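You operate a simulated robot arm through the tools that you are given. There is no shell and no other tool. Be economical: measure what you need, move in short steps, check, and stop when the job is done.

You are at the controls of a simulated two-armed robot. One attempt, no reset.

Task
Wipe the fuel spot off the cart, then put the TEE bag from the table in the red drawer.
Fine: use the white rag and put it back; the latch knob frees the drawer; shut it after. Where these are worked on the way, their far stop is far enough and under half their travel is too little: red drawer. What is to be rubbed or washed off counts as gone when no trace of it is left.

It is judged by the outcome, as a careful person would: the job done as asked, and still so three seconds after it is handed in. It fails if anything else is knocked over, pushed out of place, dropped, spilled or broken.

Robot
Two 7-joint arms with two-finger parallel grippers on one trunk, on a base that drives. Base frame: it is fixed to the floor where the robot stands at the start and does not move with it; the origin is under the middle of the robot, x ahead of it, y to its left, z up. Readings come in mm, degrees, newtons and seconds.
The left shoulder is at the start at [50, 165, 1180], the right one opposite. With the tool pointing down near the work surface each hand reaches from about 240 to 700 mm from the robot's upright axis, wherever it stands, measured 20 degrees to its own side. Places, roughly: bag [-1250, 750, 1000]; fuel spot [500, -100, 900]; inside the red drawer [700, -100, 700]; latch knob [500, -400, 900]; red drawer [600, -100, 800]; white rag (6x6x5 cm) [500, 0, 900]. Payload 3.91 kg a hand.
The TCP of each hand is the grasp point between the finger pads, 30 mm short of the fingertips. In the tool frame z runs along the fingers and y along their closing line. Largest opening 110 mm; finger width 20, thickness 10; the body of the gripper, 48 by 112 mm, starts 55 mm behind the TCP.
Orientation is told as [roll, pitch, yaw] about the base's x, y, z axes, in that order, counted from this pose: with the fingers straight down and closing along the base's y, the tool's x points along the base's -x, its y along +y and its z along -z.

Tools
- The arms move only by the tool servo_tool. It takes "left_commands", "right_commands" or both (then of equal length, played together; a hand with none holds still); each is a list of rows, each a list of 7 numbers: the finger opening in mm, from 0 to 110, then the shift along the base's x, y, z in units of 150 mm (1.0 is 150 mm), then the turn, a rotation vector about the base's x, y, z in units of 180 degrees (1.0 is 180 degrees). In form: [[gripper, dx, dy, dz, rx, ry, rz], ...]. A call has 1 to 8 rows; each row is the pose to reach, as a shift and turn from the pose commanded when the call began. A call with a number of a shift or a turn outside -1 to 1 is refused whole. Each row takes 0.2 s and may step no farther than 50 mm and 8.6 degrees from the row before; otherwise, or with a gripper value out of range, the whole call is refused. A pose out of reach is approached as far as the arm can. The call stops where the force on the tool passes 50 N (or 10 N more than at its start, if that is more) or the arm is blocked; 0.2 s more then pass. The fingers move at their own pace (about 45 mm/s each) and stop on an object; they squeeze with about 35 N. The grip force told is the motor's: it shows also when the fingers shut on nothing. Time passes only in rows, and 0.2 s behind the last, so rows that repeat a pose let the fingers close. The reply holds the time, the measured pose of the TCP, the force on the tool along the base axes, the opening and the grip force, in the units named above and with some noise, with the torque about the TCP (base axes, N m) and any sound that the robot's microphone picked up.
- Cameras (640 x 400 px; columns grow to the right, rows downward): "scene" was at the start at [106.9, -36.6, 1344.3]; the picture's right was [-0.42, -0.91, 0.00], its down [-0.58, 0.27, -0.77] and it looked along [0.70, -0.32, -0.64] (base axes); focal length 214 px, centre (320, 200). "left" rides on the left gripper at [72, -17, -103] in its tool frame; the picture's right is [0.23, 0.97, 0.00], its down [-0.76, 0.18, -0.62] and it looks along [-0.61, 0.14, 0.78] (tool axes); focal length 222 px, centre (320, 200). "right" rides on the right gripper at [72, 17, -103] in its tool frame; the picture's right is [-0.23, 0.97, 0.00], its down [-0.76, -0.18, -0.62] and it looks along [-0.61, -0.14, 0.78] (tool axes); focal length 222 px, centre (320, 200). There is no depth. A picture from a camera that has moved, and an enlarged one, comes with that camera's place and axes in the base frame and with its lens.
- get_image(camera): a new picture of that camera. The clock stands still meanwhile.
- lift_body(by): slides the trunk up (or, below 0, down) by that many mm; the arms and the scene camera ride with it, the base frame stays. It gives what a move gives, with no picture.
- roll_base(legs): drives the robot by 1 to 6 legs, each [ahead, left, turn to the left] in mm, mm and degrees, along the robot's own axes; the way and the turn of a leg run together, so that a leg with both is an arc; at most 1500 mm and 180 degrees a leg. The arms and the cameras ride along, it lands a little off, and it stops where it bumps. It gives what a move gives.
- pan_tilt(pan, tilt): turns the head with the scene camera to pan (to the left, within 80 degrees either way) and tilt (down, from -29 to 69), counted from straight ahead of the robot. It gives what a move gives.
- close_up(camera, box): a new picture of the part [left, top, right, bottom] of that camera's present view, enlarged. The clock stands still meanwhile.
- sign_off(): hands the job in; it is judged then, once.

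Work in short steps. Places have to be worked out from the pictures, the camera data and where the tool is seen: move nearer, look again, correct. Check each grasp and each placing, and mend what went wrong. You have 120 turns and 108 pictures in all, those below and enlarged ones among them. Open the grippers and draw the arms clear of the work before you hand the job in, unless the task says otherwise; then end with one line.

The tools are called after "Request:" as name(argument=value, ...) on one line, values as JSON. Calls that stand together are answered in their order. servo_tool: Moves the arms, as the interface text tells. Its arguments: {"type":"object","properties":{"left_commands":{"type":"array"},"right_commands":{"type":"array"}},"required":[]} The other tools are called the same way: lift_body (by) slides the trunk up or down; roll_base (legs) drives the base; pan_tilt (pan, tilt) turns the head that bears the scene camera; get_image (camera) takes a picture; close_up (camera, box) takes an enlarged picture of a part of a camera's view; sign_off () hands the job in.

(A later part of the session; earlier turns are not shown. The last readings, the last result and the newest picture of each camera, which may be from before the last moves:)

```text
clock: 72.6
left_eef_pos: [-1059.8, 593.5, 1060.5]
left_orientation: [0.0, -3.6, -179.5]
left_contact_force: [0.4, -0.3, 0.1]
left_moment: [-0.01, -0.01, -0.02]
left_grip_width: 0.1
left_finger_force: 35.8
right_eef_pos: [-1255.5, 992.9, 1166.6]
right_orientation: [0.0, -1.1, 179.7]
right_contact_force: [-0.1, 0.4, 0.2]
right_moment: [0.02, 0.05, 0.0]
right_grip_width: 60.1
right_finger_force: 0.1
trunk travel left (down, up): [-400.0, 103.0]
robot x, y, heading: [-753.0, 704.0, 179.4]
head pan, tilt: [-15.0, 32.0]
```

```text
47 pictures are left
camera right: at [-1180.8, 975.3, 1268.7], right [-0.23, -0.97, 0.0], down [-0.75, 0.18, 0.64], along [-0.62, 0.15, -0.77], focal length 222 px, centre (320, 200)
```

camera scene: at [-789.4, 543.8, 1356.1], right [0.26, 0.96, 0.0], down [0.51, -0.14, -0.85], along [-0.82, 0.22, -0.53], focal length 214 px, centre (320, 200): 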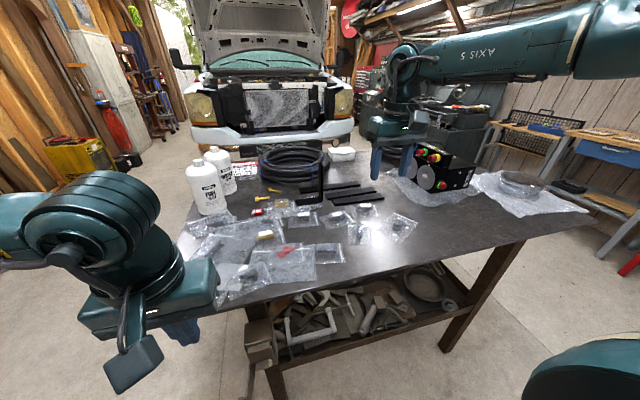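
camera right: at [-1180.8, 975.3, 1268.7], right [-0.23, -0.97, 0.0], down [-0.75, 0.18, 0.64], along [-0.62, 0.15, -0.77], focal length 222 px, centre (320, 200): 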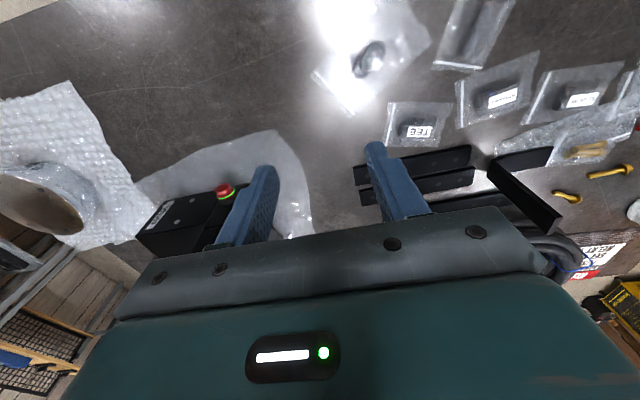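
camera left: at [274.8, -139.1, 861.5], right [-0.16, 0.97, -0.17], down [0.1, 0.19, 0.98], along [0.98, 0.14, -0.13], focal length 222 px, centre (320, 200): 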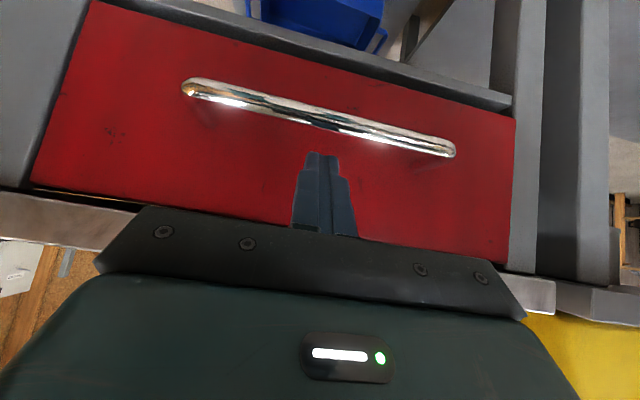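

Now consistent at [-1347, 856, 932]. Move above it in smaller steps.

Request:
servo_tool(right_commands=[[80, 0, -0.28, 0, 0, 0, 0], [80, -0.05, -0.56, -0.1, 0, 0, 0], [80, -0.15, -0.8, -0.25, 0, 0, 0], [80, -0.25, -0.913, -0.45, 0, 0, 0], [80, -0.35, -0.913, -0.65, 0, 0, 0]])

Request:
get_image(camera="right")

```text
clock: 73.8
left_eef_pos: [-1058.8, 595.2, 1061.4]
left_orientation: [0.0, -3.5, -179.5]
left_contact_force: [0.1, -0.4, -0.8]
left_moment: [-0.01, -0.01, -0.02]
left_grip_width: 0.0
left_finger_force: 34.5
right_eef_pos: [-1276.0, 884.7, 1072.3]
right_orientation: [-0.1, -1.0, 179.6]
right_contact_force: [-0.2, -0.3, 0.6]
right_moment: [0.01, 0.03, 0.04]
right_grip_width: 80.0
right_finger_force: 0.0
right hand out of reach, approached as far as the arm can: row 3, 4, 5
trunk travel left (down, up): [-400.0, 103.0]
robot x, y, heading: [-750.1, 704.5, 179.7]
head pan, tilt: [-15.0, 32.0]
```

```text
46 pictures are left
camera right: at [-1201.3, 867.2, 1173.8], right [-0.23, -0.97, 0.0], down [-0.75, 0.18, 0.64], along [-0.62, 0.15, -0.77], focal length 222 px, centre (320, 200)
```

right: 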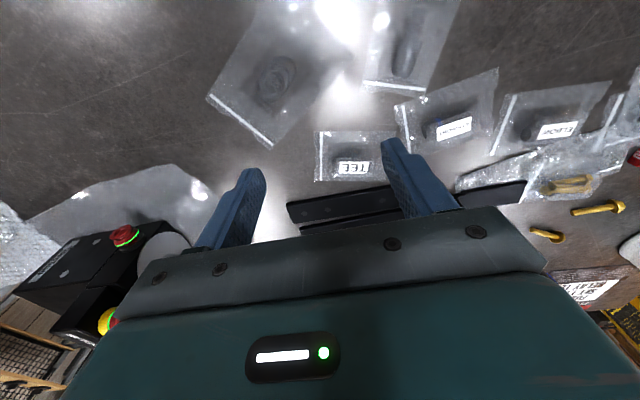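

Reach is short at this height. Raise the trunk 80 mm (brings the wrist nearer shoulder height) and creep 40 mm ahead.

Request:
lift_body(by=80)

Request:
roll_base(legs=[[40, 0, 0]])

```text
clock: 75.0
left_eef_pos: [-1058.6, 593.9, 1140.8]
left_orientation: [0.1, -3.6, -179.5]
left_contact_force: [0.2, 0.1, 0.0]
left_moment: [0.01, 0.02, 0.0]
left_grip_width: 0.1
left_finger_force: 35.0
right_eef_pos: [-1275.0, 883.2, 1152.3]
right_orientation: [0.0, -1.0, 179.6]
right_contact_force: [0.4, 0.4, 0.1]
right_moment: [0.02, -0.02, 0.01]
right_grip_width: 79.9
right_finger_force: 0.1
trunk travel left (down, up): [-480.0, 23.0]
robot x, y, heading: [-754.0, 701.6, 179.5]
head pan, tilt: [-15.0, 32.0]
```

```text
clock: 75.8
left_eef_pos: [-1099.7, 593.7, 1141.1]
left_orientation: [0.2, -3.4, -179.5]
left_contact_force: [-0.3, 0.2, 0.2]
left_moment: [-0.05, -0.04, 0.02]
left_grip_width: 0.0
left_finger_force: 35.5
right_eef_pos: [-1316.2, 884.4, 1152.7]
right_orientation: [0.0, -0.9, 179.6]
right_contact_force: [0.6, 0.4, -0.4]
right_moment: [0.02, -0.02, 0.0]
right_grip_width: 80.3
right_finger_force: 0.1
trunk travel left (down, up): [-480.0, 23.0]
robot x, y, heading: [-792.4, 704.4, 180.0]
head pan, tilt: [-15.0, 32.0]
```

Request:
servo_tool(right_commands=[[80, 0, -0.1, -0.25, 0, 0, 0], [80, 0, -0.19, -0.5, 0, 0, 0], [80, -0.06, -0.19, -0.7, 0, 0, 0], [80, -0.12, -0.19, -0.9, 0, 0, 0]])

Request:
get_image(camera="right")

Request:
get_image(camera="scene")

```text
clock: 76.8
left_eef_pos: [-1099.3, 594.6, 1141.0]
left_orientation: [0.2, -3.5, -179.6]
left_contact_force: [-0.5, 0.7, 0.7]
left_moment: [0.01, 0.0, 0.02]
left_grip_width: 0.1
left_finger_force: 34.7
right_eef_pos: [-1291.3, 895.2, 1048.2]
right_orientation: [0.1, -1.1, 179.7]
right_contact_force: [0.5, 0.1, 0.0]
right_moment: [0.04, 0.02, 0.0]
right_grip_width: 80.0
right_finger_force: 0.0
right hand out of reach, approached as far as the arm can: row 1, 2, 3, 4
trunk travel left (down, up): [-480.0, 23.0]
robot x, y, heading: [-790.3, 703.8, 179.6]
head pan, tilt: [-15.0, 32.0]
```

```text
45 pictures are left
camera right: at [-1216.8, 877.8, 1149.1], right [-0.23, -0.97, 0.01], down [-0.75, 0.18, 0.64], along [-0.62, 0.14, -0.77], focal length 222 px, centre (320, 200)
```

right: 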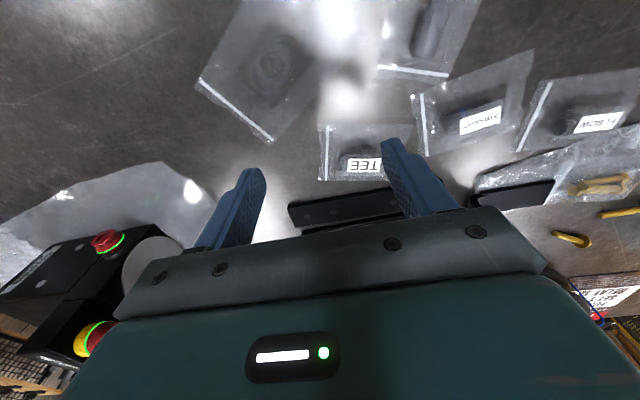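

```text
44 pictures are left
camera scene: at [-908.2, 724.8, 1436.2], right [0.26, 0.96, 0.0], down [0.51, -0.14, -0.85], along [-0.82, 0.22, -0.53], focal length 214 px, centre (320, 200)
```

scene: 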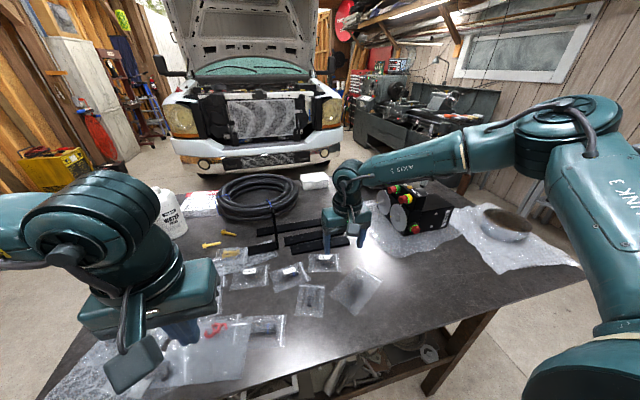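

Raising didn't help; the arm is limited inward rather than by distance. Shift the base 60 mm left so the bag lies more to the right arm's own side, and bring the trunk back down.

Request:
roll_base(legs=[[0, 70, 0]])

Request:
lift_body(by=-70)

Request:
servo_tool(right_commands=[[80, -0.1, 0.1, 0, 0, 0, 0], [80, -0.2, 0.2, 0, 0, 0, 0], [80, -0.33, 0.2, 0, 0, 0, 0]])

Request:
get_image(camera="right")

```text
clock: 78.1
left_eef_pos: [-1099.3, 524.4, 1141.6]
left_orientation: [0.1, -3.5, -179.4]
left_contact_force: [0.1, -0.7, 0.3]
left_moment: [-0.01, 0.03, 0.01]
left_grip_width: 0.2
left_finger_force: 34.9
right_eef_pos: [-1291.8, 826.3, 1048.7]
right_orientation: [0.0, -1.2, 179.7]
right_contact_force: [-0.1, -0.3, -0.5]
right_moment: [0.01, 0.02, 0.02]
right_grip_width: 80.1
right_finger_force: 0.0
trunk travel left (down, up): [-480.0, 23.0]
robot x, y, heading: [-793.4, 632.0, 179.7]
head pan, tilt: [-15.0, 32.0]
```

```text
clock: 79.2
left_eef_pos: [-1099.2, 524.8, 1071.2]
left_orientation: [0.1, -3.5, -179.5]
left_contact_force: [0.3, -0.1, -0.5]
left_moment: [-0.01, -0.01, -0.01]
left_grip_width: 0.2
left_finger_force: 34.8
right_eef_pos: [-1292.0, 825.8, 978.1]
right_orientation: [0.1, -1.2, 179.6]
right_contact_force: [-0.2, 0.1, 0.0]
right_moment: [-0.01, 0.0, 0.02]
right_grip_width: 79.7
right_finger_force: 0.1
trunk travel left (down, up): [-410.0, 93.0]
robot x, y, heading: [-792.5, 630.5, 179.4]
head pan, tilt: [-15.0, 32.0]
```

```text
clock: 80.0
left_eef_pos: [-1099.6, 525.6, 1072.1]
left_orientation: [0.1, -3.5, -179.5]
left_contact_force: [1.2, 0.2, 0.9]
left_moment: [-0.02, 0.0, 0.02]
left_grip_width: 0.0
left_finger_force: 35.0
right_eef_pos: [-1328.5, 866.1, 984.4]
right_orientation: [0.1, -1.1, 179.6]
right_contact_force: [0.1, 0.0, -0.2]
right_moment: [-0.02, 0.0, 0.03]
right_grip_width: 80.2
right_finger_force: 0.0
right hand out of reach, approached as far as the arm can: row 2, 3
trunk travel left (down, up): [-410.0, 93.0]
robot x, y, heading: [-791.5, 631.8, 180.0]
head pan, tilt: [-15.0, 32.0]
```

```text
43 pictures are left
camera right: at [-1253.1, 847.9, 1085.9], right [-0.23, -0.97, 0.01], down [-0.75, 0.18, 0.64], along [-0.62, 0.14, -0.77], focal length 222 px, centre (320, 200)
```

right: 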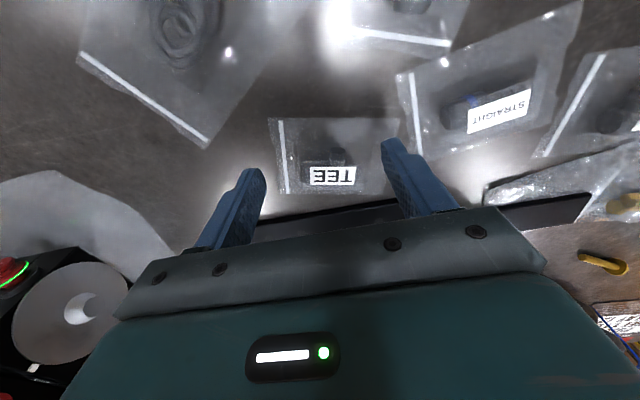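

Only ~20 mm short; creep the base 25 mm ahead.

Request:
roll_base(legs=[[25, 0, 0]])

Request:
close_up(camera="right", box=[180, 60, 480, 250])

```text
clock: 80.8
left_eef_pos: [-1126.2, 525.5, 1071.8]
left_orientation: [0.1, -3.4, -179.5]
left_contact_force: [-1.5, 0.0, -0.9]
left_moment: [0.02, -0.01, 0.01]
left_grip_width: 0.2
left_finger_force: 35.2
right_eef_pos: [-1352.3, 865.0, 984.7]
right_orientation: [0.0, -1.1, 179.6]
right_contact_force: [-0.8, -0.1, 0.2]
right_moment: [0.0, -0.04, -0.04]
right_grip_width: 80.1
right_finger_force: 0.1
trunk travel left (down, up): [-410.0, 93.0]
robot x, y, heading: [-819.4, 632.8, 179.7]
head pan, tilt: [-15.0, 32.0]
```

```text
2.11 times, centred on (330, 155) of right
camera zoom: at [-1278.9, 847.8, 1085.4], right [-0.23, -0.97, 0.01], down [-0.75, 0.18, 0.64], along [-0.62, 0.14, -0.77], focal length 468 px, centre (299, 295)
```

zoom: 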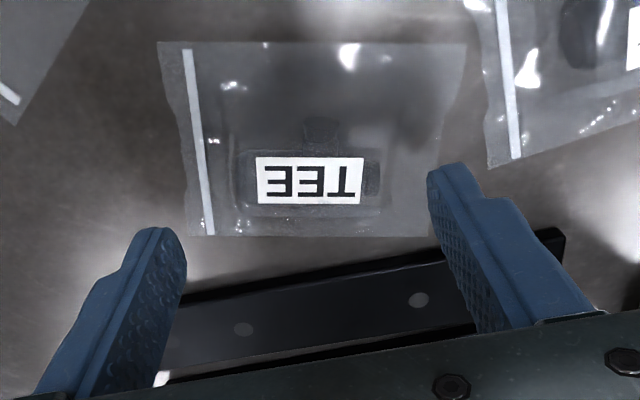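

The hand is right over the tee [-1353, 859]. Lower with an 80 mm opening, in small steps.

Request:
servo_tool(right_commands=[[80, 0, -0.04, -0.1, 0, 0, 0], [80, 0, -0.04, -0.18, 0, 0, 0], [80, 0, -0.04, -0.24, 0, 0, 0]])

Request:
get_image(camera="right")

```text
clock: 81.6
left_eef_pos: [-1124.4, 524.8, 1070.8]
left_orientation: [0.1, -3.4, -179.6]
left_contact_force: [0.4, -0.1, 0.2]
left_moment: [-0.01, -0.01, -0.01]
left_grip_width: 0.0
left_finger_force: 35.3
right_eef_pos: [-1339.9, 867.6, 960.3]
right_orientation: [0.2, -1.2, 179.6]
right_contact_force: [0.7, -0.3, -0.3]
right_moment: [0.01, -0.01, 0.0]
right_grip_width: 80.1
right_finger_force: 0.1
right hand out of reach, approached as far as the arm can: row 1, 2, 3
trunk travel left (down, up): [-410.0, 93.0]
robot x, y, heading: [-817.8, 633.5, 179.8]
head pan, tilt: [-15.0, 32.0]
```

```text
41 pictures are left
camera right: at [-1266.3, 849.9, 1061.3], right [-0.23, -0.97, 0.01], down [-0.75, 0.18, 0.64], along [-0.62, 0.14, -0.77], focal length 222 px, centre (320, 200)
```

right: 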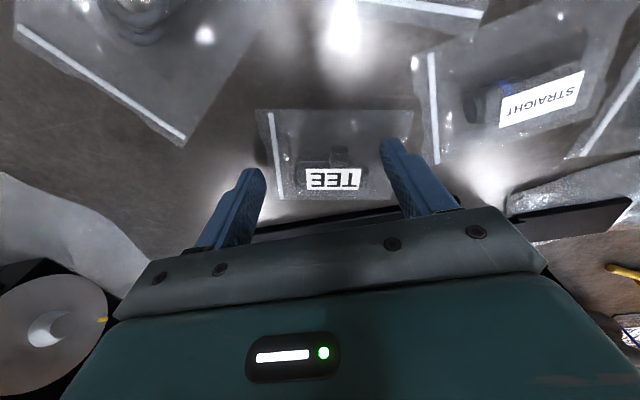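

Reach shrinks as the hand goes low relative to the shoulder, so I lower the trunk 120 mm with the hand raised by as much first.

Request:
servo_tool(right_commands=[[80, 0, 0, 0.2, 0, 0, 0], [80, 0, 0, 0.5, 0, 0, 0], [80, 0, 0, 0.8, 0, 0, 0]], left_commands=[[0, 0, 0, 0.2, 0, 0, 0], [0, 0, 0, 0.5, 0, 0, 0], [0, 0, 0, 0.8, 0, 0, 0]])

Request:
lift_body(by=-110)

Request:
servo_tool(right_commands=[[80, -0.04, -0.03, 0, 0, 0, 0], [80, -0.09, -0.057, -0.03, 0, 0, 0]])

Request:
close_up(camera="right", box=[180, 60, 480, 250])

```text
clock: 82.4
left_eef_pos: [-1123.1, 524.9, 1190.8]
left_orientation: [0.2, -3.5, -179.5]
left_contact_force: [0.0, -0.5, 0.6]
left_moment: [-0.01, 0.0, -0.03]
left_grip_width: 0.0
left_finger_force: 35.2
right_eef_pos: [-1339.3, 869.4, 1079.5]
right_orientation: [0.1, -1.1, 179.7]
right_contact_force: [0.1, -0.8, 0.3]
right_moment: [0.01, 0.02, 0.0]
right_grip_width: 79.9
right_finger_force: 0.1
trunk travel left (down, up): [-410.0, 93.0]
robot x, y, heading: [-817.7, 633.7, 179.8]
head pan, tilt: [-15.0, 32.0]
```

```text
clock: 83.8
left_eef_pos: [-1124.4, 523.7, 1081.2]
left_orientation: [0.1, -3.4, -179.4]
left_contact_force: [-0.5, 0.3, -0.6]
left_moment: [0.01, 0.03, 0.03]
left_grip_width: 0.0
left_finger_force: 34.8
right_eef_pos: [-1341.3, 867.1, 970.0]
right_orientation: [0.2, -1.2, 179.6]
right_contact_force: [-0.5, 0.4, 0.5]
right_moment: [-0.02, 0.0, -0.02]
right_grip_width: 79.9
right_finger_force: 0.1
trunk travel left (down, up): [-300.0, 203.0]
robot x, y, heading: [-818.4, 632.7, 180.0]
head pan, tilt: [-15.0, 32.0]
```

```text
clock: 84.4
left_eef_pos: [-1125.3, 525.8, 1080.7]
left_orientation: [0.1, -3.6, -179.6]
left_contact_force: [0.3, -0.6, 0.2]
left_moment: [0.01, 0.03, -0.04]
left_grip_width: 0.0
left_finger_force: 35.0
right_eef_pos: [-1354.3, 859.8, 964.1]
right_orientation: [0.2, -1.3, 179.6]
right_contact_force: [0.6, 0.7, -0.7]
right_moment: [-0.01, 0.0, 0.0]
right_grip_width: 79.9
right_finger_force: 0.0
trunk travel left (down, up): [-300.0, 203.0]
robot x, y, heading: [-820.0, 631.5, 179.8]
head pan, tilt: [-15.0, 32.0]
```

```text
2.11 times, centred on (330, 155) of right
camera zoom: at [-1279.7, 842.1, 1066.5], right [-0.23, -0.97, 0.01], down [-0.75, 0.18, 0.64], along [-0.62, 0.14, -0.77], focal length 468 px, centre (299, 295)
```

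zoom: 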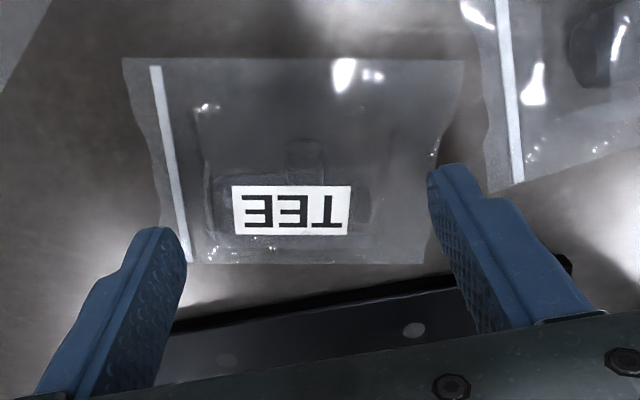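

Reach is fine now and the tee is centred. Lower to grasp height.

Request:
servo_tool(right_commands=[[80, 0, 0.01, -0.06, 0, 0, 0], [80, 0, 0.01, -0.11, 0, 0, 0], [80, 0, 0.01, -0.15, 0, 0, 0]])

Request:
get_image(camera="right")

```text
clock: 85.4
left_eef_pos: [-1123.5, 524.1, 1081.3]
left_orientation: [0.1, -3.5, -179.6]
left_contact_force: [0.2, 0.3, -0.7]
left_moment: [0.01, 0.01, 0.01]
left_grip_width: 0.0
left_finger_force: 34.6
right_eef_pos: [-1356.4, 860.2, 952.5]
right_orientation: [0.4, -2.5, 179.5]
right_contact_force: [2.2, 0.5, 18.5]
right_moment: [0.33, -0.27, -0.02]
right_grip_width: 80.2
right_finger_force: 0.1
trunk travel left (down, up): [-300.0, 203.0]
robot x, y, heading: [-819.1, 633.8, 179.6]
head pan, tilt: [-15.0, 32.0]
stopped in row 3 (right hand): the force on the tool passed its limit at 51 N (the readings are from after the stop); the commanded pose is now the measured one
```

```text
39 pictures are left
camera right: at [-1279.7, 843.3, 1052.7], right [-0.23, -0.97, 0.01], down [-0.73, 0.19, 0.66], along [-0.64, 0.14, -0.76], focal length 222 px, centre (320, 200)
```

right: 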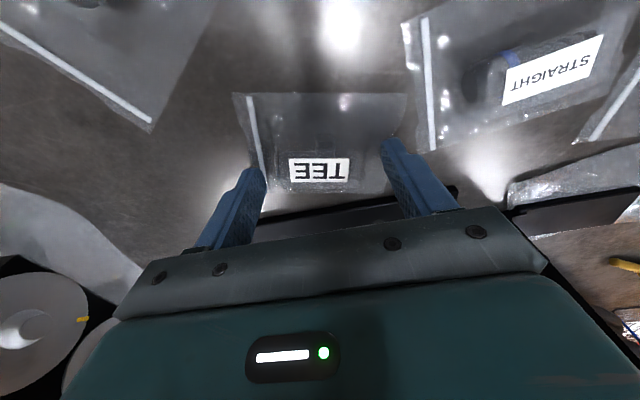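

Tips touched at z≈922 (bag edge or table). Ease up 2 mm and close.

Request:
servo_tool(right_commands=[[80, 0, 0, 0.01, 0, 0, 0], [0, 0, 0, 0.015, 0, 0.006, 0], [0, 0, 0, 0.015, 0, 0.006, 0], [0, 0, 0, 0.015, 0, 0.006, 0], [0, 0, 0, 0.015, 0, 0.006, 0], [0, 0, 0, 0.015, 0, 0.006, 0]])

Request:
get_image(camera="right")

```text
clock: 86.8
left_eef_pos: [-1123.0, 524.0, 1081.0]
left_orientation: [0.0, -3.5, -179.7]
left_contact_force: [-0.2, 0.4, -0.1]
left_moment: [0.04, -0.01, 0.02]
left_grip_width: 0.0
left_finger_force: 35.3
right_eef_pos: [-1355.3, 860.6, 953.3]
right_orientation: [0.2, -3.4, 179.6]
right_contact_force: [-2.0, -5.9, 22.3]
right_moment: [0.17, -0.04, -0.13]
right_grip_width: 58.2
right_finger_force: 34.6
trunk travel left (down, up): [-300.0, 203.0]
robot x, y, heading: [-814.9, 632.8, 179.9]
head pan, tilt: [-15.0, 32.0]
```

```text
38 pictures are left
camera right: at [-1277.3, 842.6, 1051.8], right [-0.23, -0.97, 0.02], down [-0.72, 0.19, 0.67], along [-0.65, 0.14, -0.75], focal length 222 px, centre (320, 200)
```

right: 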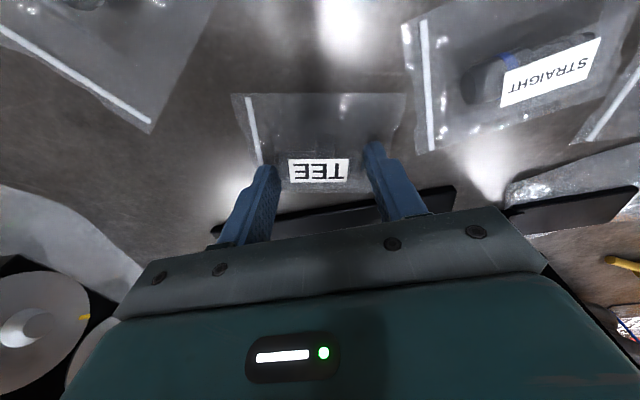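

Gripped at 58 mm. Lift slowly and check.

Request:
servo_tool(right_commands=[[0, 0, 0, 0.06, 0, 0, 0], [0, 0, 0, 0.15, 0, 0, 0], [0, 0, 0, 0.3, 0, 0, 0], [0, 0, 0, 0.45, 0, 0, 0]])

Request:
get_image(camera="right")

```text
clock: 87.8
left_eef_pos: [-1124.8, 525.2, 1081.7]
left_orientation: [0.0, -3.5, -179.6]
left_contact_force: [-0.2, -0.4, -0.4]
left_moment: [-0.03, 0.03, -0.01]
left_grip_width: 0.0
left_finger_force: 35.1
right_eef_pos: [-1356.1, 861.9, 1018.5]
right_orientation: [0.3, -3.1, 179.4]
right_contact_force: [-0.2, -0.3, -0.2]
right_moment: [-0.01, 0.02, -0.01]
right_grip_width: 58.6
right_finger_force: 35.1
trunk travel left (down, up): [-300.0, 203.0]
robot x, y, heading: [-817.3, 632.2, 179.5]
head pan, tilt: [-15.0, 32.0]
```

```text
37 pictures are left
camera right: at [-1277.9, 844.4, 1117.2], right [-0.23, -0.97, 0.02], down [-0.73, 0.19, 0.66], along [-0.65, 0.14, -0.75], focal length 222 px, centre (320, 200)
```

right: 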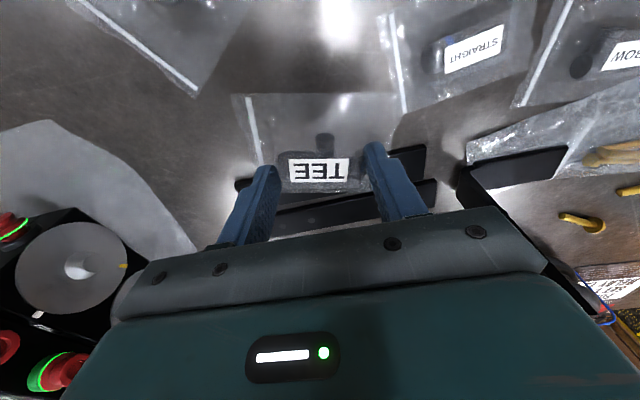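

The bag is held securely. Raise and retract it toward the robot.

Request:
servo_tool(right_commands=[[0, 0, 0, 0.25, 0, 0, 0], [0, 0.15, 0, 0.45, 0, 0, 0], [0, 0.4, 0, 0.5, 0, 0, 0], [0, 0.65, 0, 0.5, 0, 0, 0], [0, 0.9, 0, 0.5, 0, 0, 0]])

Request:
roll_base(legs=[[-370, 0, 0], [0, 820, 0], [0, 0, -180]])

Request:
pan_tilt(pan=0, tilt=42)

Request:
get_image(camera="scene")

```text
clock: 89.0
left_eef_pos: [-1124.3, 525.9, 1081.7]
left_orientation: [0.1, -3.6, -179.6]
left_contact_force: [-0.2, -0.2, 0.2]
left_moment: [0.02, -0.01, -0.02]
left_grip_width: 0.0
left_finger_force: 35.0
right_eef_pos: [-1221.0, 861.7, 1094.0]
right_orientation: [0.3, -3.1, 179.5]
right_contact_force: [0.3, -0.6, -1.0]
right_moment: [0.0, 0.01, 0.01]
right_grip_width: 58.1
right_finger_force: 35.8
trunk travel left (down, up): [-300.0, 203.0]
robot x, y, heading: [-820.7, 631.0, 179.6]
head pan, tilt: [-15.0, 32.0]
```

```text
clock: 106.0
left_eef_pos: [-144.3, -87.1, 1080.7]
left_orientation: [0.0, -3.5, 0.4]
left_contact_force: [0.2, 0.1, 0.4]
left_moment: [0.02, 0.0, 0.0]
left_grip_width: 0.3
left_finger_force: 34.7
right_eef_pos: [-45.7, -425.3, 1094.0]
right_orientation: [0.2, -3.1, -0.5]
right_contact_force: [0.0, 0.3, 0.4]
right_moment: [0.0, 0.0, -0.02]
right_grip_width: 56.5
right_finger_force: 35.2
trunk travel left (down, up): [-300.0, 203.0]
robot x, y, heading: [-450.3, -195.8, -0.1]
head pan, tilt: [-15.0, 32.0]
```

```text
clock: 106.7
left_eef_pos: [-141.8, -86.6, 1082.3]
left_orientation: [0.1, -3.5, 0.3]
left_contact_force: [-0.8, 0.1, 0.6]
left_moment: [-0.03, -0.01, -0.02]
left_grip_width: 0.0
left_finger_force: 35.1
right_eef_pos: [-46.2, -424.2, 1093.0]
right_orientation: [0.2, -3.2, -0.5]
right_contact_force: [-0.7, -0.4, -0.3]
right_moment: [-0.02, 0.02, 0.0]
right_grip_width: 56.6
right_finger_force: 35.3
trunk travel left (down, up): [-300.0, 203.0]
robot x, y, heading: [-449.4, -197.4, 0.0]
head pan, tilt: [0.0, 42.0]
```

```text
36 pictures are left
camera scene: at [-336.4, -197.6, 1241.1], right [-0.01, -1.0, 0.0], down [-0.67, 0.0, -0.74], along [0.74, 0.0, -0.67], focal length 214 px, centre (320, 200)
```

scene: 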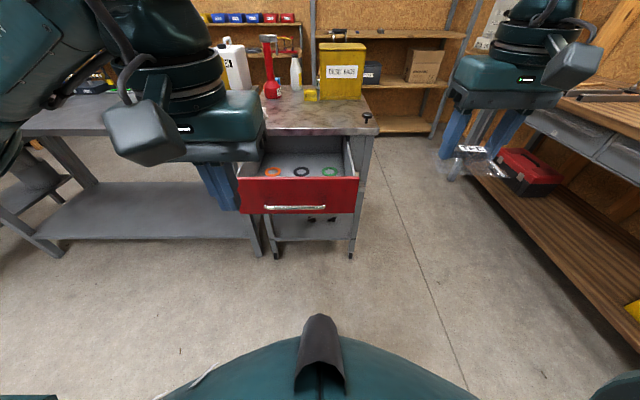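

The bag is still held and the drawer open. Drive so the drawer interior lies in the right arm's zone.

Request:
roll_base(legs=[[0, 240, 0], [200, 0, 0]])

Request:
pan_tilt(pan=-15, tilt=50)

Request:
get_image(camera="scene")

Request:
get_image(camera="right")

```text
clock: 110.7
left_eef_pos: [60.5, 151.1, 1080.7]
left_orientation: [0.1, -3.5, 0.3]
left_contact_force: [-0.8, 0.2, 0.7]
left_moment: [0.0, 0.01, 0.02]
left_grip_width: 0.0
left_finger_force: 35.5
right_eef_pos: [156.8, -184.7, 1093.7]
right_orientation: [0.2, -3.1, -0.4]
right_contact_force: [0.5, -0.4, -0.4]
right_moment: [0.02, 0.01, -0.01]
right_grip_width: 56.1
right_finger_force: 34.8
trunk travel left (down, up): [-300.0, 203.0]
robot x, y, heading: [-251.7, 44.4, -0.6]
head pan, tilt: [0.0, 42.0]
```

```text
clock: 111.4
left_eef_pos: [59.0, 151.6, 1081.6]
left_orientation: [0.1, -3.4, 0.4]
left_contact_force: [-0.3, -0.3, 0.1]
left_moment: [0.01, -0.02, -0.01]
left_grip_width: 0.0
left_finger_force: 34.8
right_eef_pos: [154.9, -184.8, 1092.9]
right_orientation: [0.2, -3.2, -0.5]
right_contact_force: [-0.5, 0.1, -0.9]
right_moment: [-0.03, 0.01, 0.03]
right_grip_width: 56.0
right_finger_force: 35.2
trunk travel left (down, up): [-300.0, 203.0]
robot x, y, heading: [-249.8, 45.2, -0.2]
head pan, tilt: [-15.0, 50.0]
```

```text
35 pictures are left
camera scene: at [-144.0, 21.6, 1229.8], right [-0.26, -0.96, 0.0], down [-0.74, 0.2, -0.64], along [0.62, -0.17, -0.77], focal length 214 px, centre (320, 200)
```

scene: 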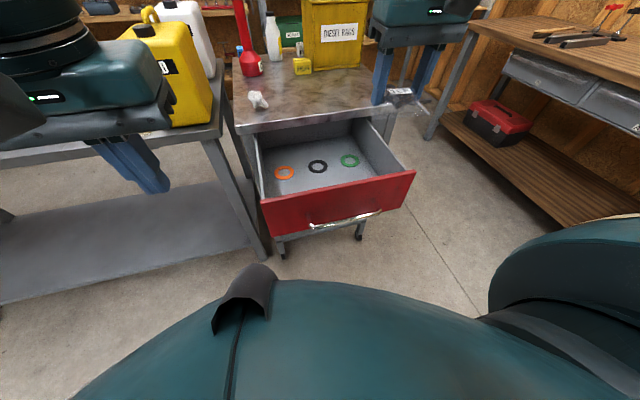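

```text
34 pictures are left
camera right: at [77.6, -168.6, 1192.6], right [0.24, 0.97, 0.02], down [0.72, -0.19, 0.66], along [0.65, -0.14, -0.75], focal length 222 px, centre (320, 200)
```

right: 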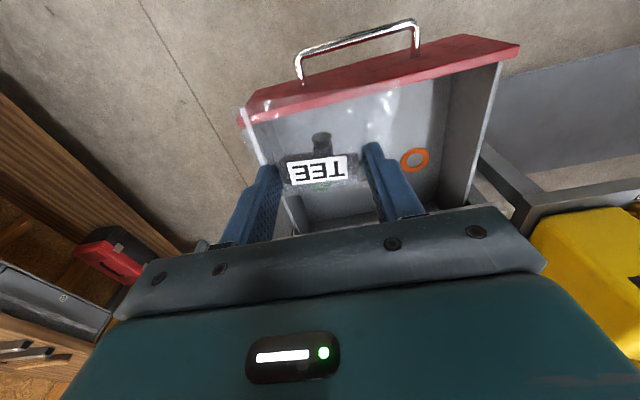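

Drawer interior free zone is x≈190–350 (rings at x≈385). Move the bag over [290, -125] and lower part way.

Request:
servo_tool(right_commands=[[0, 0.25, 0.1, 0, 0, 0, 0], [0, 0.5, 0.2, 0, 0, 0, 0], [0, 0.75, 0.3, -0.05, 0, 0, 0], [0, 0.9, 0.4, -0.2, 0, 0, 0], [0, 0.9, 0.4, -0.5, 0, 0, 0], [0, 0.9, 0.4, -0.75, 0, 0, 0]])

Request:
get_image(camera="scene")

Request:
get_image(camera="right")

```text
clock: 112.8
left_eef_pos: [60.0, 151.1, 1080.8]
left_orientation: [0.1, -3.5, 0.3]
left_contact_force: [-0.6, 0.4, 0.4]
left_moment: [-0.01, 0.01, 0.0]
left_grip_width: 0.2
left_finger_force: 34.9
right_eef_pos: [279.4, -136.9, 980.9]
right_orientation: [0.3, -3.3, -0.5]
right_contact_force: [-0.1, 0.1, -0.7]
right_moment: [0.02, 0.0, -0.01]
right_grip_width: 55.7
right_finger_force: 35.0
right hand out of reach, approached as far as the arm can: row 3, 4, 5, 6
trunk travel left (down, up): [-300.0, 203.0]
robot x, y, heading: [-243.8, 41.4, -0.2]
head pan, tilt: [-15.0, 50.0]
```

```text
33 pictures are left
camera scene: at [-144.0, 21.4, 1229.8], right [-0.27, -0.96, 0.0], down [-0.74, 0.2, -0.64], along [0.62, -0.17, -0.77], focal length 214 px, centre (320, 200)
```

scene: 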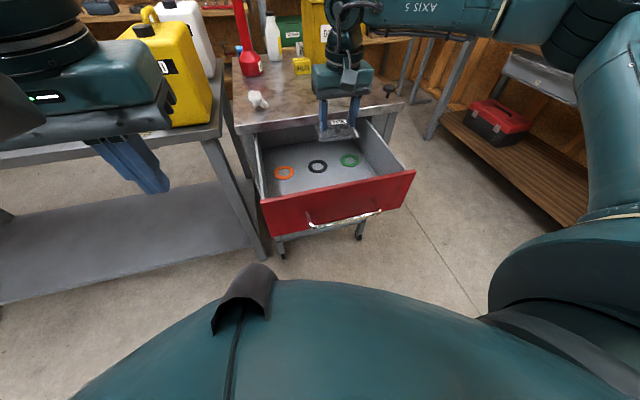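

```text
32 pictures are left
camera right: at [201.5, -119.3, 1079.8], right [0.24, 0.97, 0.02], down [0.72, -0.19, 0.66], along [0.65, -0.14, -0.75], focal length 222 px, centre (320, 200)
```

right: 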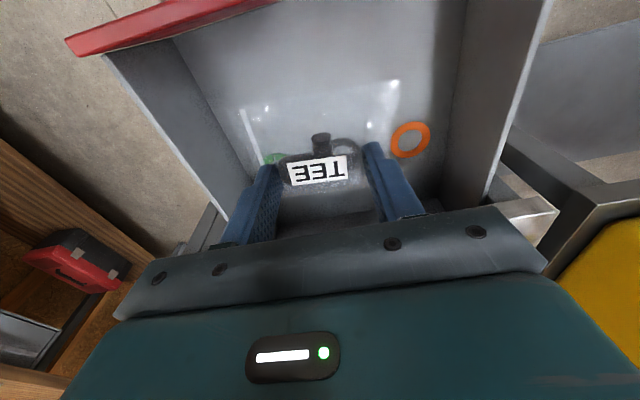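

At the reach limit here; base 35 mm ahead (also keeps the hand camera clear of the drawer front), then lower with the trunk, which keeps the arm pose. Floor of the drawer is ≈730.

Request:
roll_base(legs=[[35, 0, 0]])

Request:
lift_body(by=-100)

Request:
get_image(camera="right")

Request:
get_image(camera="scene")

```text
clock: 113.7
left_eef_pos: [94.6, 151.3, 1081.1]
left_orientation: [0.1, -3.5, 0.3]
left_contact_force: [0.4, -0.5, -0.6]
left_moment: [0.03, -0.01, 0.03]
left_grip_width: 0.0
left_finger_force: 35.1
right_eef_pos: [314.8, -135.6, 980.5]
right_orientation: [0.4, -3.2, -0.5]
right_contact_force: [-0.1, 0.3, -0.7]
right_moment: [-0.03, 0.0, 0.01]
right_grip_width: 55.8
right_finger_force: 34.8
trunk travel left (down, up): [-300.0, 203.0]
robot x, y, heading: [-213.0, 41.2, -0.4]
head pan, tilt: [-15.0, 50.0]
```

```text
clock: 115.0
left_eef_pos: [93.9, 150.8, 980.9]
left_orientation: [0.1, -3.5, 0.5]
left_contact_force: [0.3, 0.4, -1.0]
left_moment: [0.02, 0.01, -0.01]
left_grip_width: 0.1
left_finger_force: 34.5
right_eef_pos: [314.0, -136.2, 882.4]
right_orientation: [0.3, -3.3, -0.5]
right_contact_force: [0.2, 0.1, -0.5]
right_moment: [-0.01, 0.0, -0.01]
right_grip_width: 55.6
right_finger_force: 35.3
trunk travel left (down, up): [-200.0, 303.0]
robot x, y, heading: [-214.6, 41.9, -0.4]
head pan, tilt: [-15.0, 50.0]
```

```text
31 pictures are left
camera right: at [236.1, -119.4, 980.4], right [0.23, 0.97, 0.02], down [0.72, -0.19, 0.66], along [0.65, -0.14, -0.75], focal length 222 px, centre (320, 200)
```

right: 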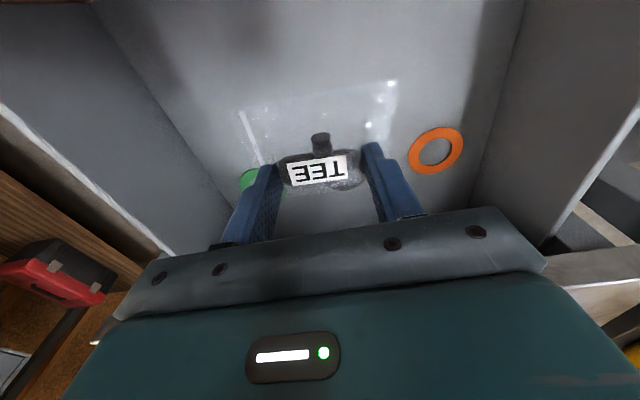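

```text
30 pictures are left
camera scene: at [-109.2, 21.3, 1129.9], right [-0.27, -0.96, 0.0], down [-0.74, 0.2, -0.64], along [0.62, -0.17, -0.77], focal length 214 px, centre (320, 200)
```

scene: 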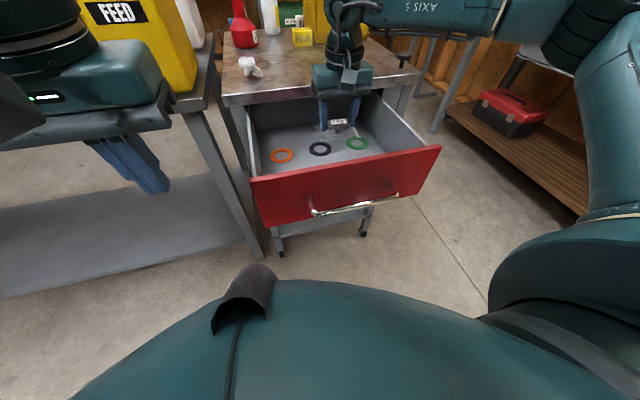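

Position is good: bag ahead of the rings by a margin. Continue lowering 85 mm.

Request:
lift_body(by=-85)

Request:
servo_tool(right_commands=[[0, 0, 0, -0.06, 0, 0, 0], [0, 0, 0, -0.1, 0, 0, 0], [0, 0, 0, -0.14, 0, 0, 0]])

Request:
get_image(camera="right")

```text
clock: 116.2
left_eef_pos: [93.1, 151.5, 896.5]
left_orientation: [0.2, -3.5, 0.4]
left_contact_force: [0.2, 0.0, 0.2]
left_moment: [0.02, -0.01, -0.03]
left_grip_width: 0.0
left_finger_force: 34.8
right_eef_pos: [314.8, -136.7, 795.9]
right_orientation: [0.3, -3.3, -0.5]
right_contact_force: [0.2, -0.3, 0.1]
right_moment: [-0.01, -0.02, 0.01]
right_grip_width: 55.3
right_finger_force: 34.8
trunk travel left (down, up): [-115.0, 388.0]
robot x, y, heading: [-214.6, 43.6, -0.4]
head pan, tilt: [-15.0, 50.0]
```

```text
clock: 117.0
left_eef_pos: [94.0, 150.9, 896.6]
left_orientation: [0.1, -3.5, 0.4]
left_contact_force: [0.4, -0.2, -0.2]
left_moment: [-0.01, 0.0, 0.01]
left_grip_width: 0.0
left_finger_force: 34.9
right_eef_pos: [312.5, -136.2, 775.1]
right_orientation: [0.3, -3.4, -0.5]
right_contact_force: [0.2, -0.2, -0.1]
right_moment: [-0.03, 0.01, -0.02]
right_grip_width: 55.1
right_finger_force: 35.5
trunk travel left (down, up): [-115.0, 388.0]
robot x, y, heading: [-213.1, 42.6, -0.4]
head pan, tilt: [-15.0, 50.0]
```

```text
29 pictures are left
camera right: at [235.3, -120.4, 874.0], right [0.23, 0.97, 0.02], down [0.72, -0.19, 0.67], along [0.65, -0.14, -0.75], focal length 222 px, centre (320, 200)
```

right: 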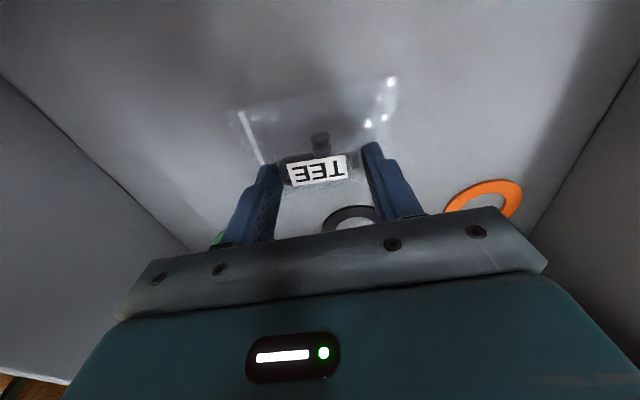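

Clear of the black ring. Lower gently until the bag touches.

Request:
servo_tool(right_commands=[[0, 0, 0, -0.025, 0, 0, 0], [0, 0, 0, -0.05, 0, 0, 0], [0, 0, 0, -0.065, 0, 0, 0]])

```text
clock: 117.8
left_eef_pos: [93.5, 152.5, 895.3]
left_orientation: [0.1, -3.5, 0.4]
left_contact_force: [0.0, 0.6, 0.0]
left_moment: [-0.02, 0.01, 0.0]
left_grip_width: 0.0
left_finger_force: 35.0
right_eef_pos: [313.0, -138.2, 764.5]
right_orientation: [0.4, -3.3, -0.5]
right_contact_force: [0.0, 0.2, -0.6]
right_moment: [-0.01, 0.01, -0.03]
right_grip_width: 55.0
right_finger_force: 35.4
trunk travel left (down, up): [-115.0, 388.0]
robot x, y, heading: [-213.8, 42.0, -0.4]
head pan, tilt: [-15.0, 50.0]
```

Request:
servo_tool(right_commands=[[0, 0, 0, -0.02, 0, 0, 0], [0, 0, 0, -0.04, 0, 0, 0], [0, 0, 0, -0.06, 0, 0, 0], [0, 0, 0, -0.075, 0, 0, 0]])

```text
clock: 118.8
left_eef_pos: [94.1, 150.9, 895.7]
left_orientation: [0.1, -3.4, 0.4]
left_contact_force: [-0.4, 0.1, -0.1]
left_moment: [0.01, 0.01, 0.0]
left_grip_width: 0.1
left_finger_force: 35.3
right_eef_pos: [311.1, -137.7, 757.1]
right_orientation: [0.4, -3.4, -0.4]
right_contact_force: [0.1, 0.4, 9.4]
right_moment: [-0.39, 0.33, 0.03]
right_grip_width: 54.8
right_finger_force: 35.3
right hand out of reach, approached as far as the arm can: row 2, 3, 4
trunk travel left (down, up): [-115.0, 388.0]
robot x, y, heading: [-216.0, 41.4, -0.4]
head pan, tilt: [-15.0, 50.0]
```

Touching down (9 N). Open the fingers and rise.

Request:
servo_tool(right_commands=[[60, 0, 0, 0, 0, 0, 0], [85, 0, 0, 0, 0, 0, 0], [85, 0, 0, 0, 0, 0, 0], [85, 0, 0, 0.1, 0, 0, 0], [85, 0, 0, 0.35, 0, 0, 0], [85, 0, 0, 0.65, 0, 0, 0], [85, 0, 0, 0.95, 0, 0, 0]])

Request:
get_image(camera="right")

```text
clock: 120.4
left_eef_pos: [94.4, 151.0, 896.5]
left_orientation: [0.1, -3.5, 0.3]
left_contact_force: [0.8, -0.3, -0.5]
left_moment: [0.01, -0.03, 0.01]
left_grip_width: 0.0
left_finger_force: 35.2
right_eef_pos: [306.8, -142.7, 886.3]
right_orientation: [0.5, -3.3, -0.4]
right_contact_force: [-0.1, -0.1, -0.4]
right_moment: [0.01, -0.01, 0.01]
right_grip_width: 85.1
right_finger_force: 0.0
right hand out of reach, approached as far as the arm can: row 7
trunk travel left (down, up): [-115.0, 388.0]
robot x, y, heading: [-215.9, 44.6, -0.4]
head pan, tilt: [-15.0, 50.0]
```

```text
28 pictures are left
camera right: at [228.8, -125.3, 984.6], right [0.24, 0.97, 0.02], down [0.72, -0.19, 0.66], along [0.65, -0.14, -0.75], focal length 222 px, centre (320, 200)
```

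right: 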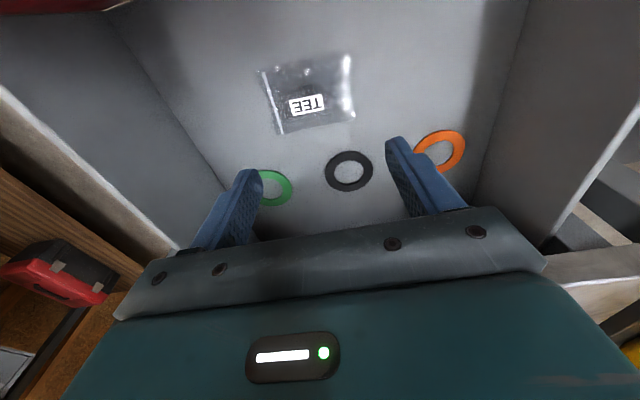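

The TEE bag lies flat in the drawer, rings undisturbed. Raise the trunk and left hand, and bring the right hand out in front of the drawer with closed fingers to push it shut.

Request:
lift_body(by=130)

Request:
servo_tool(right_commands=[[0, -0.2, 0, 0, 0, 0, 0], [0, -0.4, 0.02, 0, 0, 0, 0], [0, -0.6, 0.04, 0, 0, 0, 0], [0, -0.8, 0.06, 0, 0, 0, 0], [0, -1.0, 0.08, 0, 0, 0, 0]], left_commands=[[0, 0, 0, 0.2, 0, 0, 0], [0, 0, 0, 0.4, 0, 0, 0], [0, 0, 0, 0.6, 0, 0, 0], [0, 0, 0, 0.8, 0, 0, 0], [0, 0, 0, 1.0, 0, 0, 0]])

Request:
servo_tool(right_commands=[[0, -0.15, 0.02, 0, 0, 0, 0], [0, -0.3, 0.04, 0, 0, 0, 0], [0, -0.42, 0.04, -0.1, 0, 0, 0]])

Request:
get_image(camera="scene")

```text
clock: 122.0
left_eef_pos: [95.0, 150.7, 1025.8]
left_orientation: [0.0, -3.5, 0.4]
left_contact_force: [-0.6, 0.4, -0.3]
left_moment: [-0.01, 0.0, -0.04]
left_grip_width: 0.0
left_finger_force: 35.4
right_eef_pos: [308.2, -141.7, 1015.7]
right_orientation: [0.4, -3.3, -0.5]
right_contact_force: [-0.1, 0.1, 0.0]
right_moment: [-0.02, 0.0, -0.01]
right_grip_width: 85.1
right_finger_force: 0.2
trunk travel left (down, up): [-245.0, 258.0]
robot x, y, heading: [-213.7, 40.9, -0.2]
head pan, tilt: [-15.0, 50.0]
```

```text
clock: 123.2
left_eef_pos: [94.6, 150.5, 1176.8]
left_orientation: [0.1, -3.6, 0.3]
left_contact_force: [0.7, 0.6, -0.1]
left_moment: [0.01, 0.0, -0.02]
left_grip_width: 0.0
left_finger_force: 34.4
right_eef_pos: [156.3, -129.1, 1014.3]
right_orientation: [0.3, -3.3, -0.5]
right_contact_force: [-0.3, -0.7, 0.7]
right_moment: [0.01, 0.01, -0.02]
right_grip_width: 0.0
right_finger_force: 20.6
trunk travel left (down, up): [-245.0, 258.0]
robot x, y, heading: [-210.4, 41.8, -0.3]
head pan, tilt: [-15.0, 50.0]
```

```text
clock: 124.0
left_eef_pos: [94.7, 150.1, 1175.7]
left_orientation: [0.1, -3.5, 0.4]
left_contact_force: [0.0, 0.1, 0.5]
left_moment: [0.02, -0.02, -0.03]
left_grip_width: 0.2
left_finger_force: 34.6
right_eef_pos: [93.6, -124.5, 999.9]
right_orientation: [0.3, -3.4, -0.5]
right_contact_force: [-0.3, 0.4, -0.2]
right_moment: [-0.01, 0.02, -0.04]
right_grip_width: 0.0
right_finger_force: 34.8
trunk travel left (down, up): [-245.0, 258.0]
robot x, y, heading: [-214.5, 43.4, -0.5]
head pan, tilt: [-15.0, 50.0]
```

```text
27 pictures are left
camera scene: at [-109.2, 21.2, 1174.8], right [-0.27, -0.96, 0.0], down [-0.74, 0.2, -0.64], along [0.62, -0.17, -0.77], focal length 214 px, centre (320, 200)
```

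scene: 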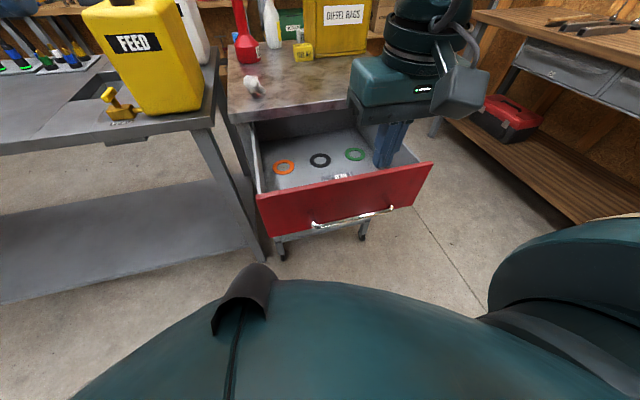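

Right fingers are at x≈94, ahead of the bar at x≈135 by 20+ mm. Lower to bar height.

Request:
lift_body(by=-110)

Request:
servo_tool(right_commands=[[0, -0.03, 0, -0.2, 0, 0, 0], [0, -0.03, 0, -0.4, 0, 0, 0], [0, -0.03, 0, -0.6, 0, 0, 0]])

Request:
get_image(camera="right")

```text
clock: 125.4
left_eef_pos: [94.5, 151.4, 1065.8]
left_orientation: [0.1, -3.6, 0.4]
left_contact_force: [0.8, 0.3, 0.8]
left_moment: [0.01, -0.02, -0.02]
left_grip_width: 0.0
left_finger_force: 35.1
right_eef_pos: [93.7, -123.6, 889.4]
right_orientation: [0.5, -3.2, -0.5]
right_contact_force: [0.5, 0.1, 0.0]
right_moment: [0.02, -0.02, -0.01]
right_grip_width: 0.0
right_finger_force: 35.0
trunk travel left (down, up): [-135.0, 368.0]
robot x, y, heading: [-213.3, 44.9, -0.6]
head pan, tilt: [-15.0, 50.0]
```

```text
clock: 126.2
left_eef_pos: [95.4, 150.5, 1066.4]
left_orientation: [0.1, -3.5, 0.5]
left_contact_force: [-0.2, 0.2, 0.9]
left_moment: [0.0, 0.02, 0.05]
left_grip_width: 0.1
left_finger_force: 35.5
right_eef_pos: [90.3, -122.6, 797.5]
right_orientation: [0.3, -3.3, -0.4]
right_contact_force: [-0.2, 0.0, -0.3]
right_moment: [0.02, -0.02, -0.04]
right_grip_width: 0.3
right_finger_force: 34.9
trunk travel left (down, up): [-135.0, 368.0]
robot x, y, heading: [-216.2, 41.6, -0.6]
head pan, tilt: [-15.0, 50.0]
```

```text
26 pictures are left
camera right: at [11.8, -107.9, 897.4], right [0.23, 0.97, 0.02], down [0.72, -0.19, 0.67], along [0.65, -0.14, -0.75], focal length 222 px, centre (320, 200)
```

right: 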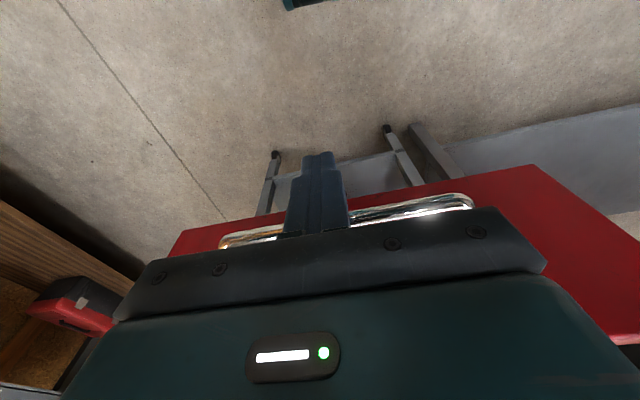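

Bar is right ahead of the fingers. Push forward 150 mm.

Request:
servo_tool(right_commands=[[0, 0.12, 0, 0, 0, 0, 0], [0, 0.24, 0, 0, 0, 0, 0], [0, 0.36, 0, 0, 0, 0, 0], [0, 0.5, 0, 0, 0, 0, 0], [0, 0.64, 0, 0, 0, 0, 0], [0, 0.78, 0, 0, 0, 0, 0], [0, 0.92, 0, 0, 0, 0, 0], [0, 1.0, 0, 0, 0, 0, 0]])

Request:
get_image(camera="scene")

```text
clock: 128.0
left_eef_pos: [94.4, 150.6, 1066.2]
left_orientation: [0.0, -3.4, 0.4]
left_contact_force: [0.7, -0.1, -0.5]
left_moment: [0.01, 0.03, 0.0]
left_grip_width: 0.0
left_finger_force: 34.9
right_eef_pos: [239.2, -123.7, 800.2]
right_orientation: [0.5, -3.3, -0.5]
right_contact_force: [-0.2, 0.2, 0.3]
right_moment: [-0.03, 0.0, 0.02]
right_grip_width: 0.2
right_finger_force: 34.3
trunk travel left (down, up): [-135.0, 368.0]
robot x, y, heading: [-213.4, 41.3, -0.5]
head pan, tilt: [-15.0, 50.0]
```

```text
25 pictures are left
camera scene: at [-109.1, 21.3, 1064.8], right [-0.27, -0.96, 0.0], down [-0.74, 0.2, -0.64], along [0.62, -0.17, -0.77], focal length 214 px, centre (320, 200)
```

scene: 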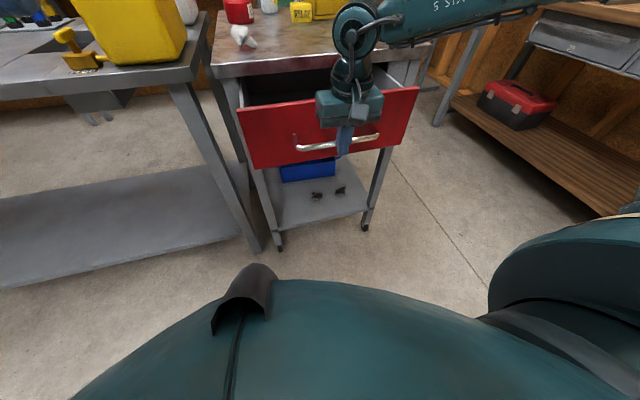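

Working well. Drive the base 110 mm ahead, still pushing.

Request:
roll_base(legs=[[100, 0, 0]])

Request:
servo_tool(right_commands=[[0, -0.05, 0, 0, 0, 0, 0], [0, -0.05, 0, 0, 0, -0.045, 0], [0, -0.05, 0, 0, 0, -0.085, 0]])

Request:
get_image(camera="scene")

```text
clock: 129.2
left_eef_pos: [195.2, 150.6, 1065.6]
left_orientation: [0.1, -3.6, 0.5]
left_contact_force: [-0.1, 0.3, 0.4]
left_moment: [-0.01, 0.01, 0.01]
left_grip_width: 0.0
left_finger_force: 35.1
right_eef_pos: [339.6, -124.8, 800.1]
right_orientation: [0.4, -3.3, -0.4]
right_contact_force: [-0.4, -0.1, 0.5]
right_moment: [0.0, -0.02, 0.01]
right_grip_width: 0.0
right_finger_force: 35.3
trunk travel left (down, up): [-135.0, 368.0]
robot x, y, heading: [-115.0, 42.9, -0.3]
head pan, tilt: [-15.0, 50.0]
```

```text
clock: 130.0
left_eef_pos: [193.6, 149.8, 1066.0]
left_orientation: [0.1, -3.6, 0.5]
left_contact_force: [0.6, -0.2, 0.3]
left_moment: [-0.03, 0.01, -0.01]
left_grip_width: 0.1
left_finger_force: 34.9
right_eef_pos: [332.3, -124.6, 801.1]
right_orientation: [0.5, -18.7, -0.4]
right_contact_force: [-0.9, -0.4, -0.8]
right_moment: [0.01, 0.01, 0.0]
right_grip_width: 0.2
right_finger_force: 34.8
trunk travel left (down, up): [-135.0, 368.0]
robot x, y, heading: [-113.4, 42.3, -0.3]
head pan, tilt: [-15.0, 50.0]
```

```text
24 pictures are left
camera scene: at [-9.8, 20.8, 1064.8], right [-0.26, -0.96, 0.0], down [-0.74, 0.2, -0.64], along [0.62, -0.17, -0.77], focal length 214 px, centre (320, 200)
```

scene: 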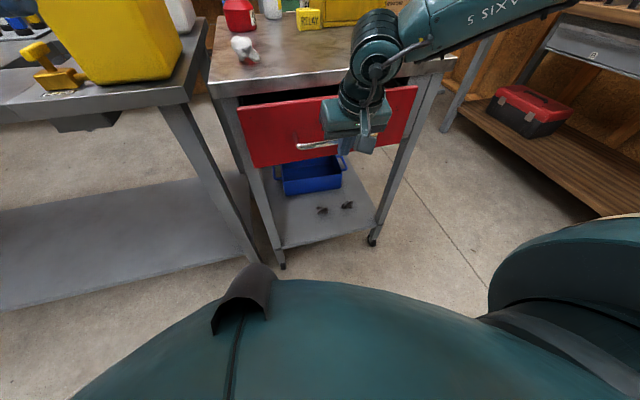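

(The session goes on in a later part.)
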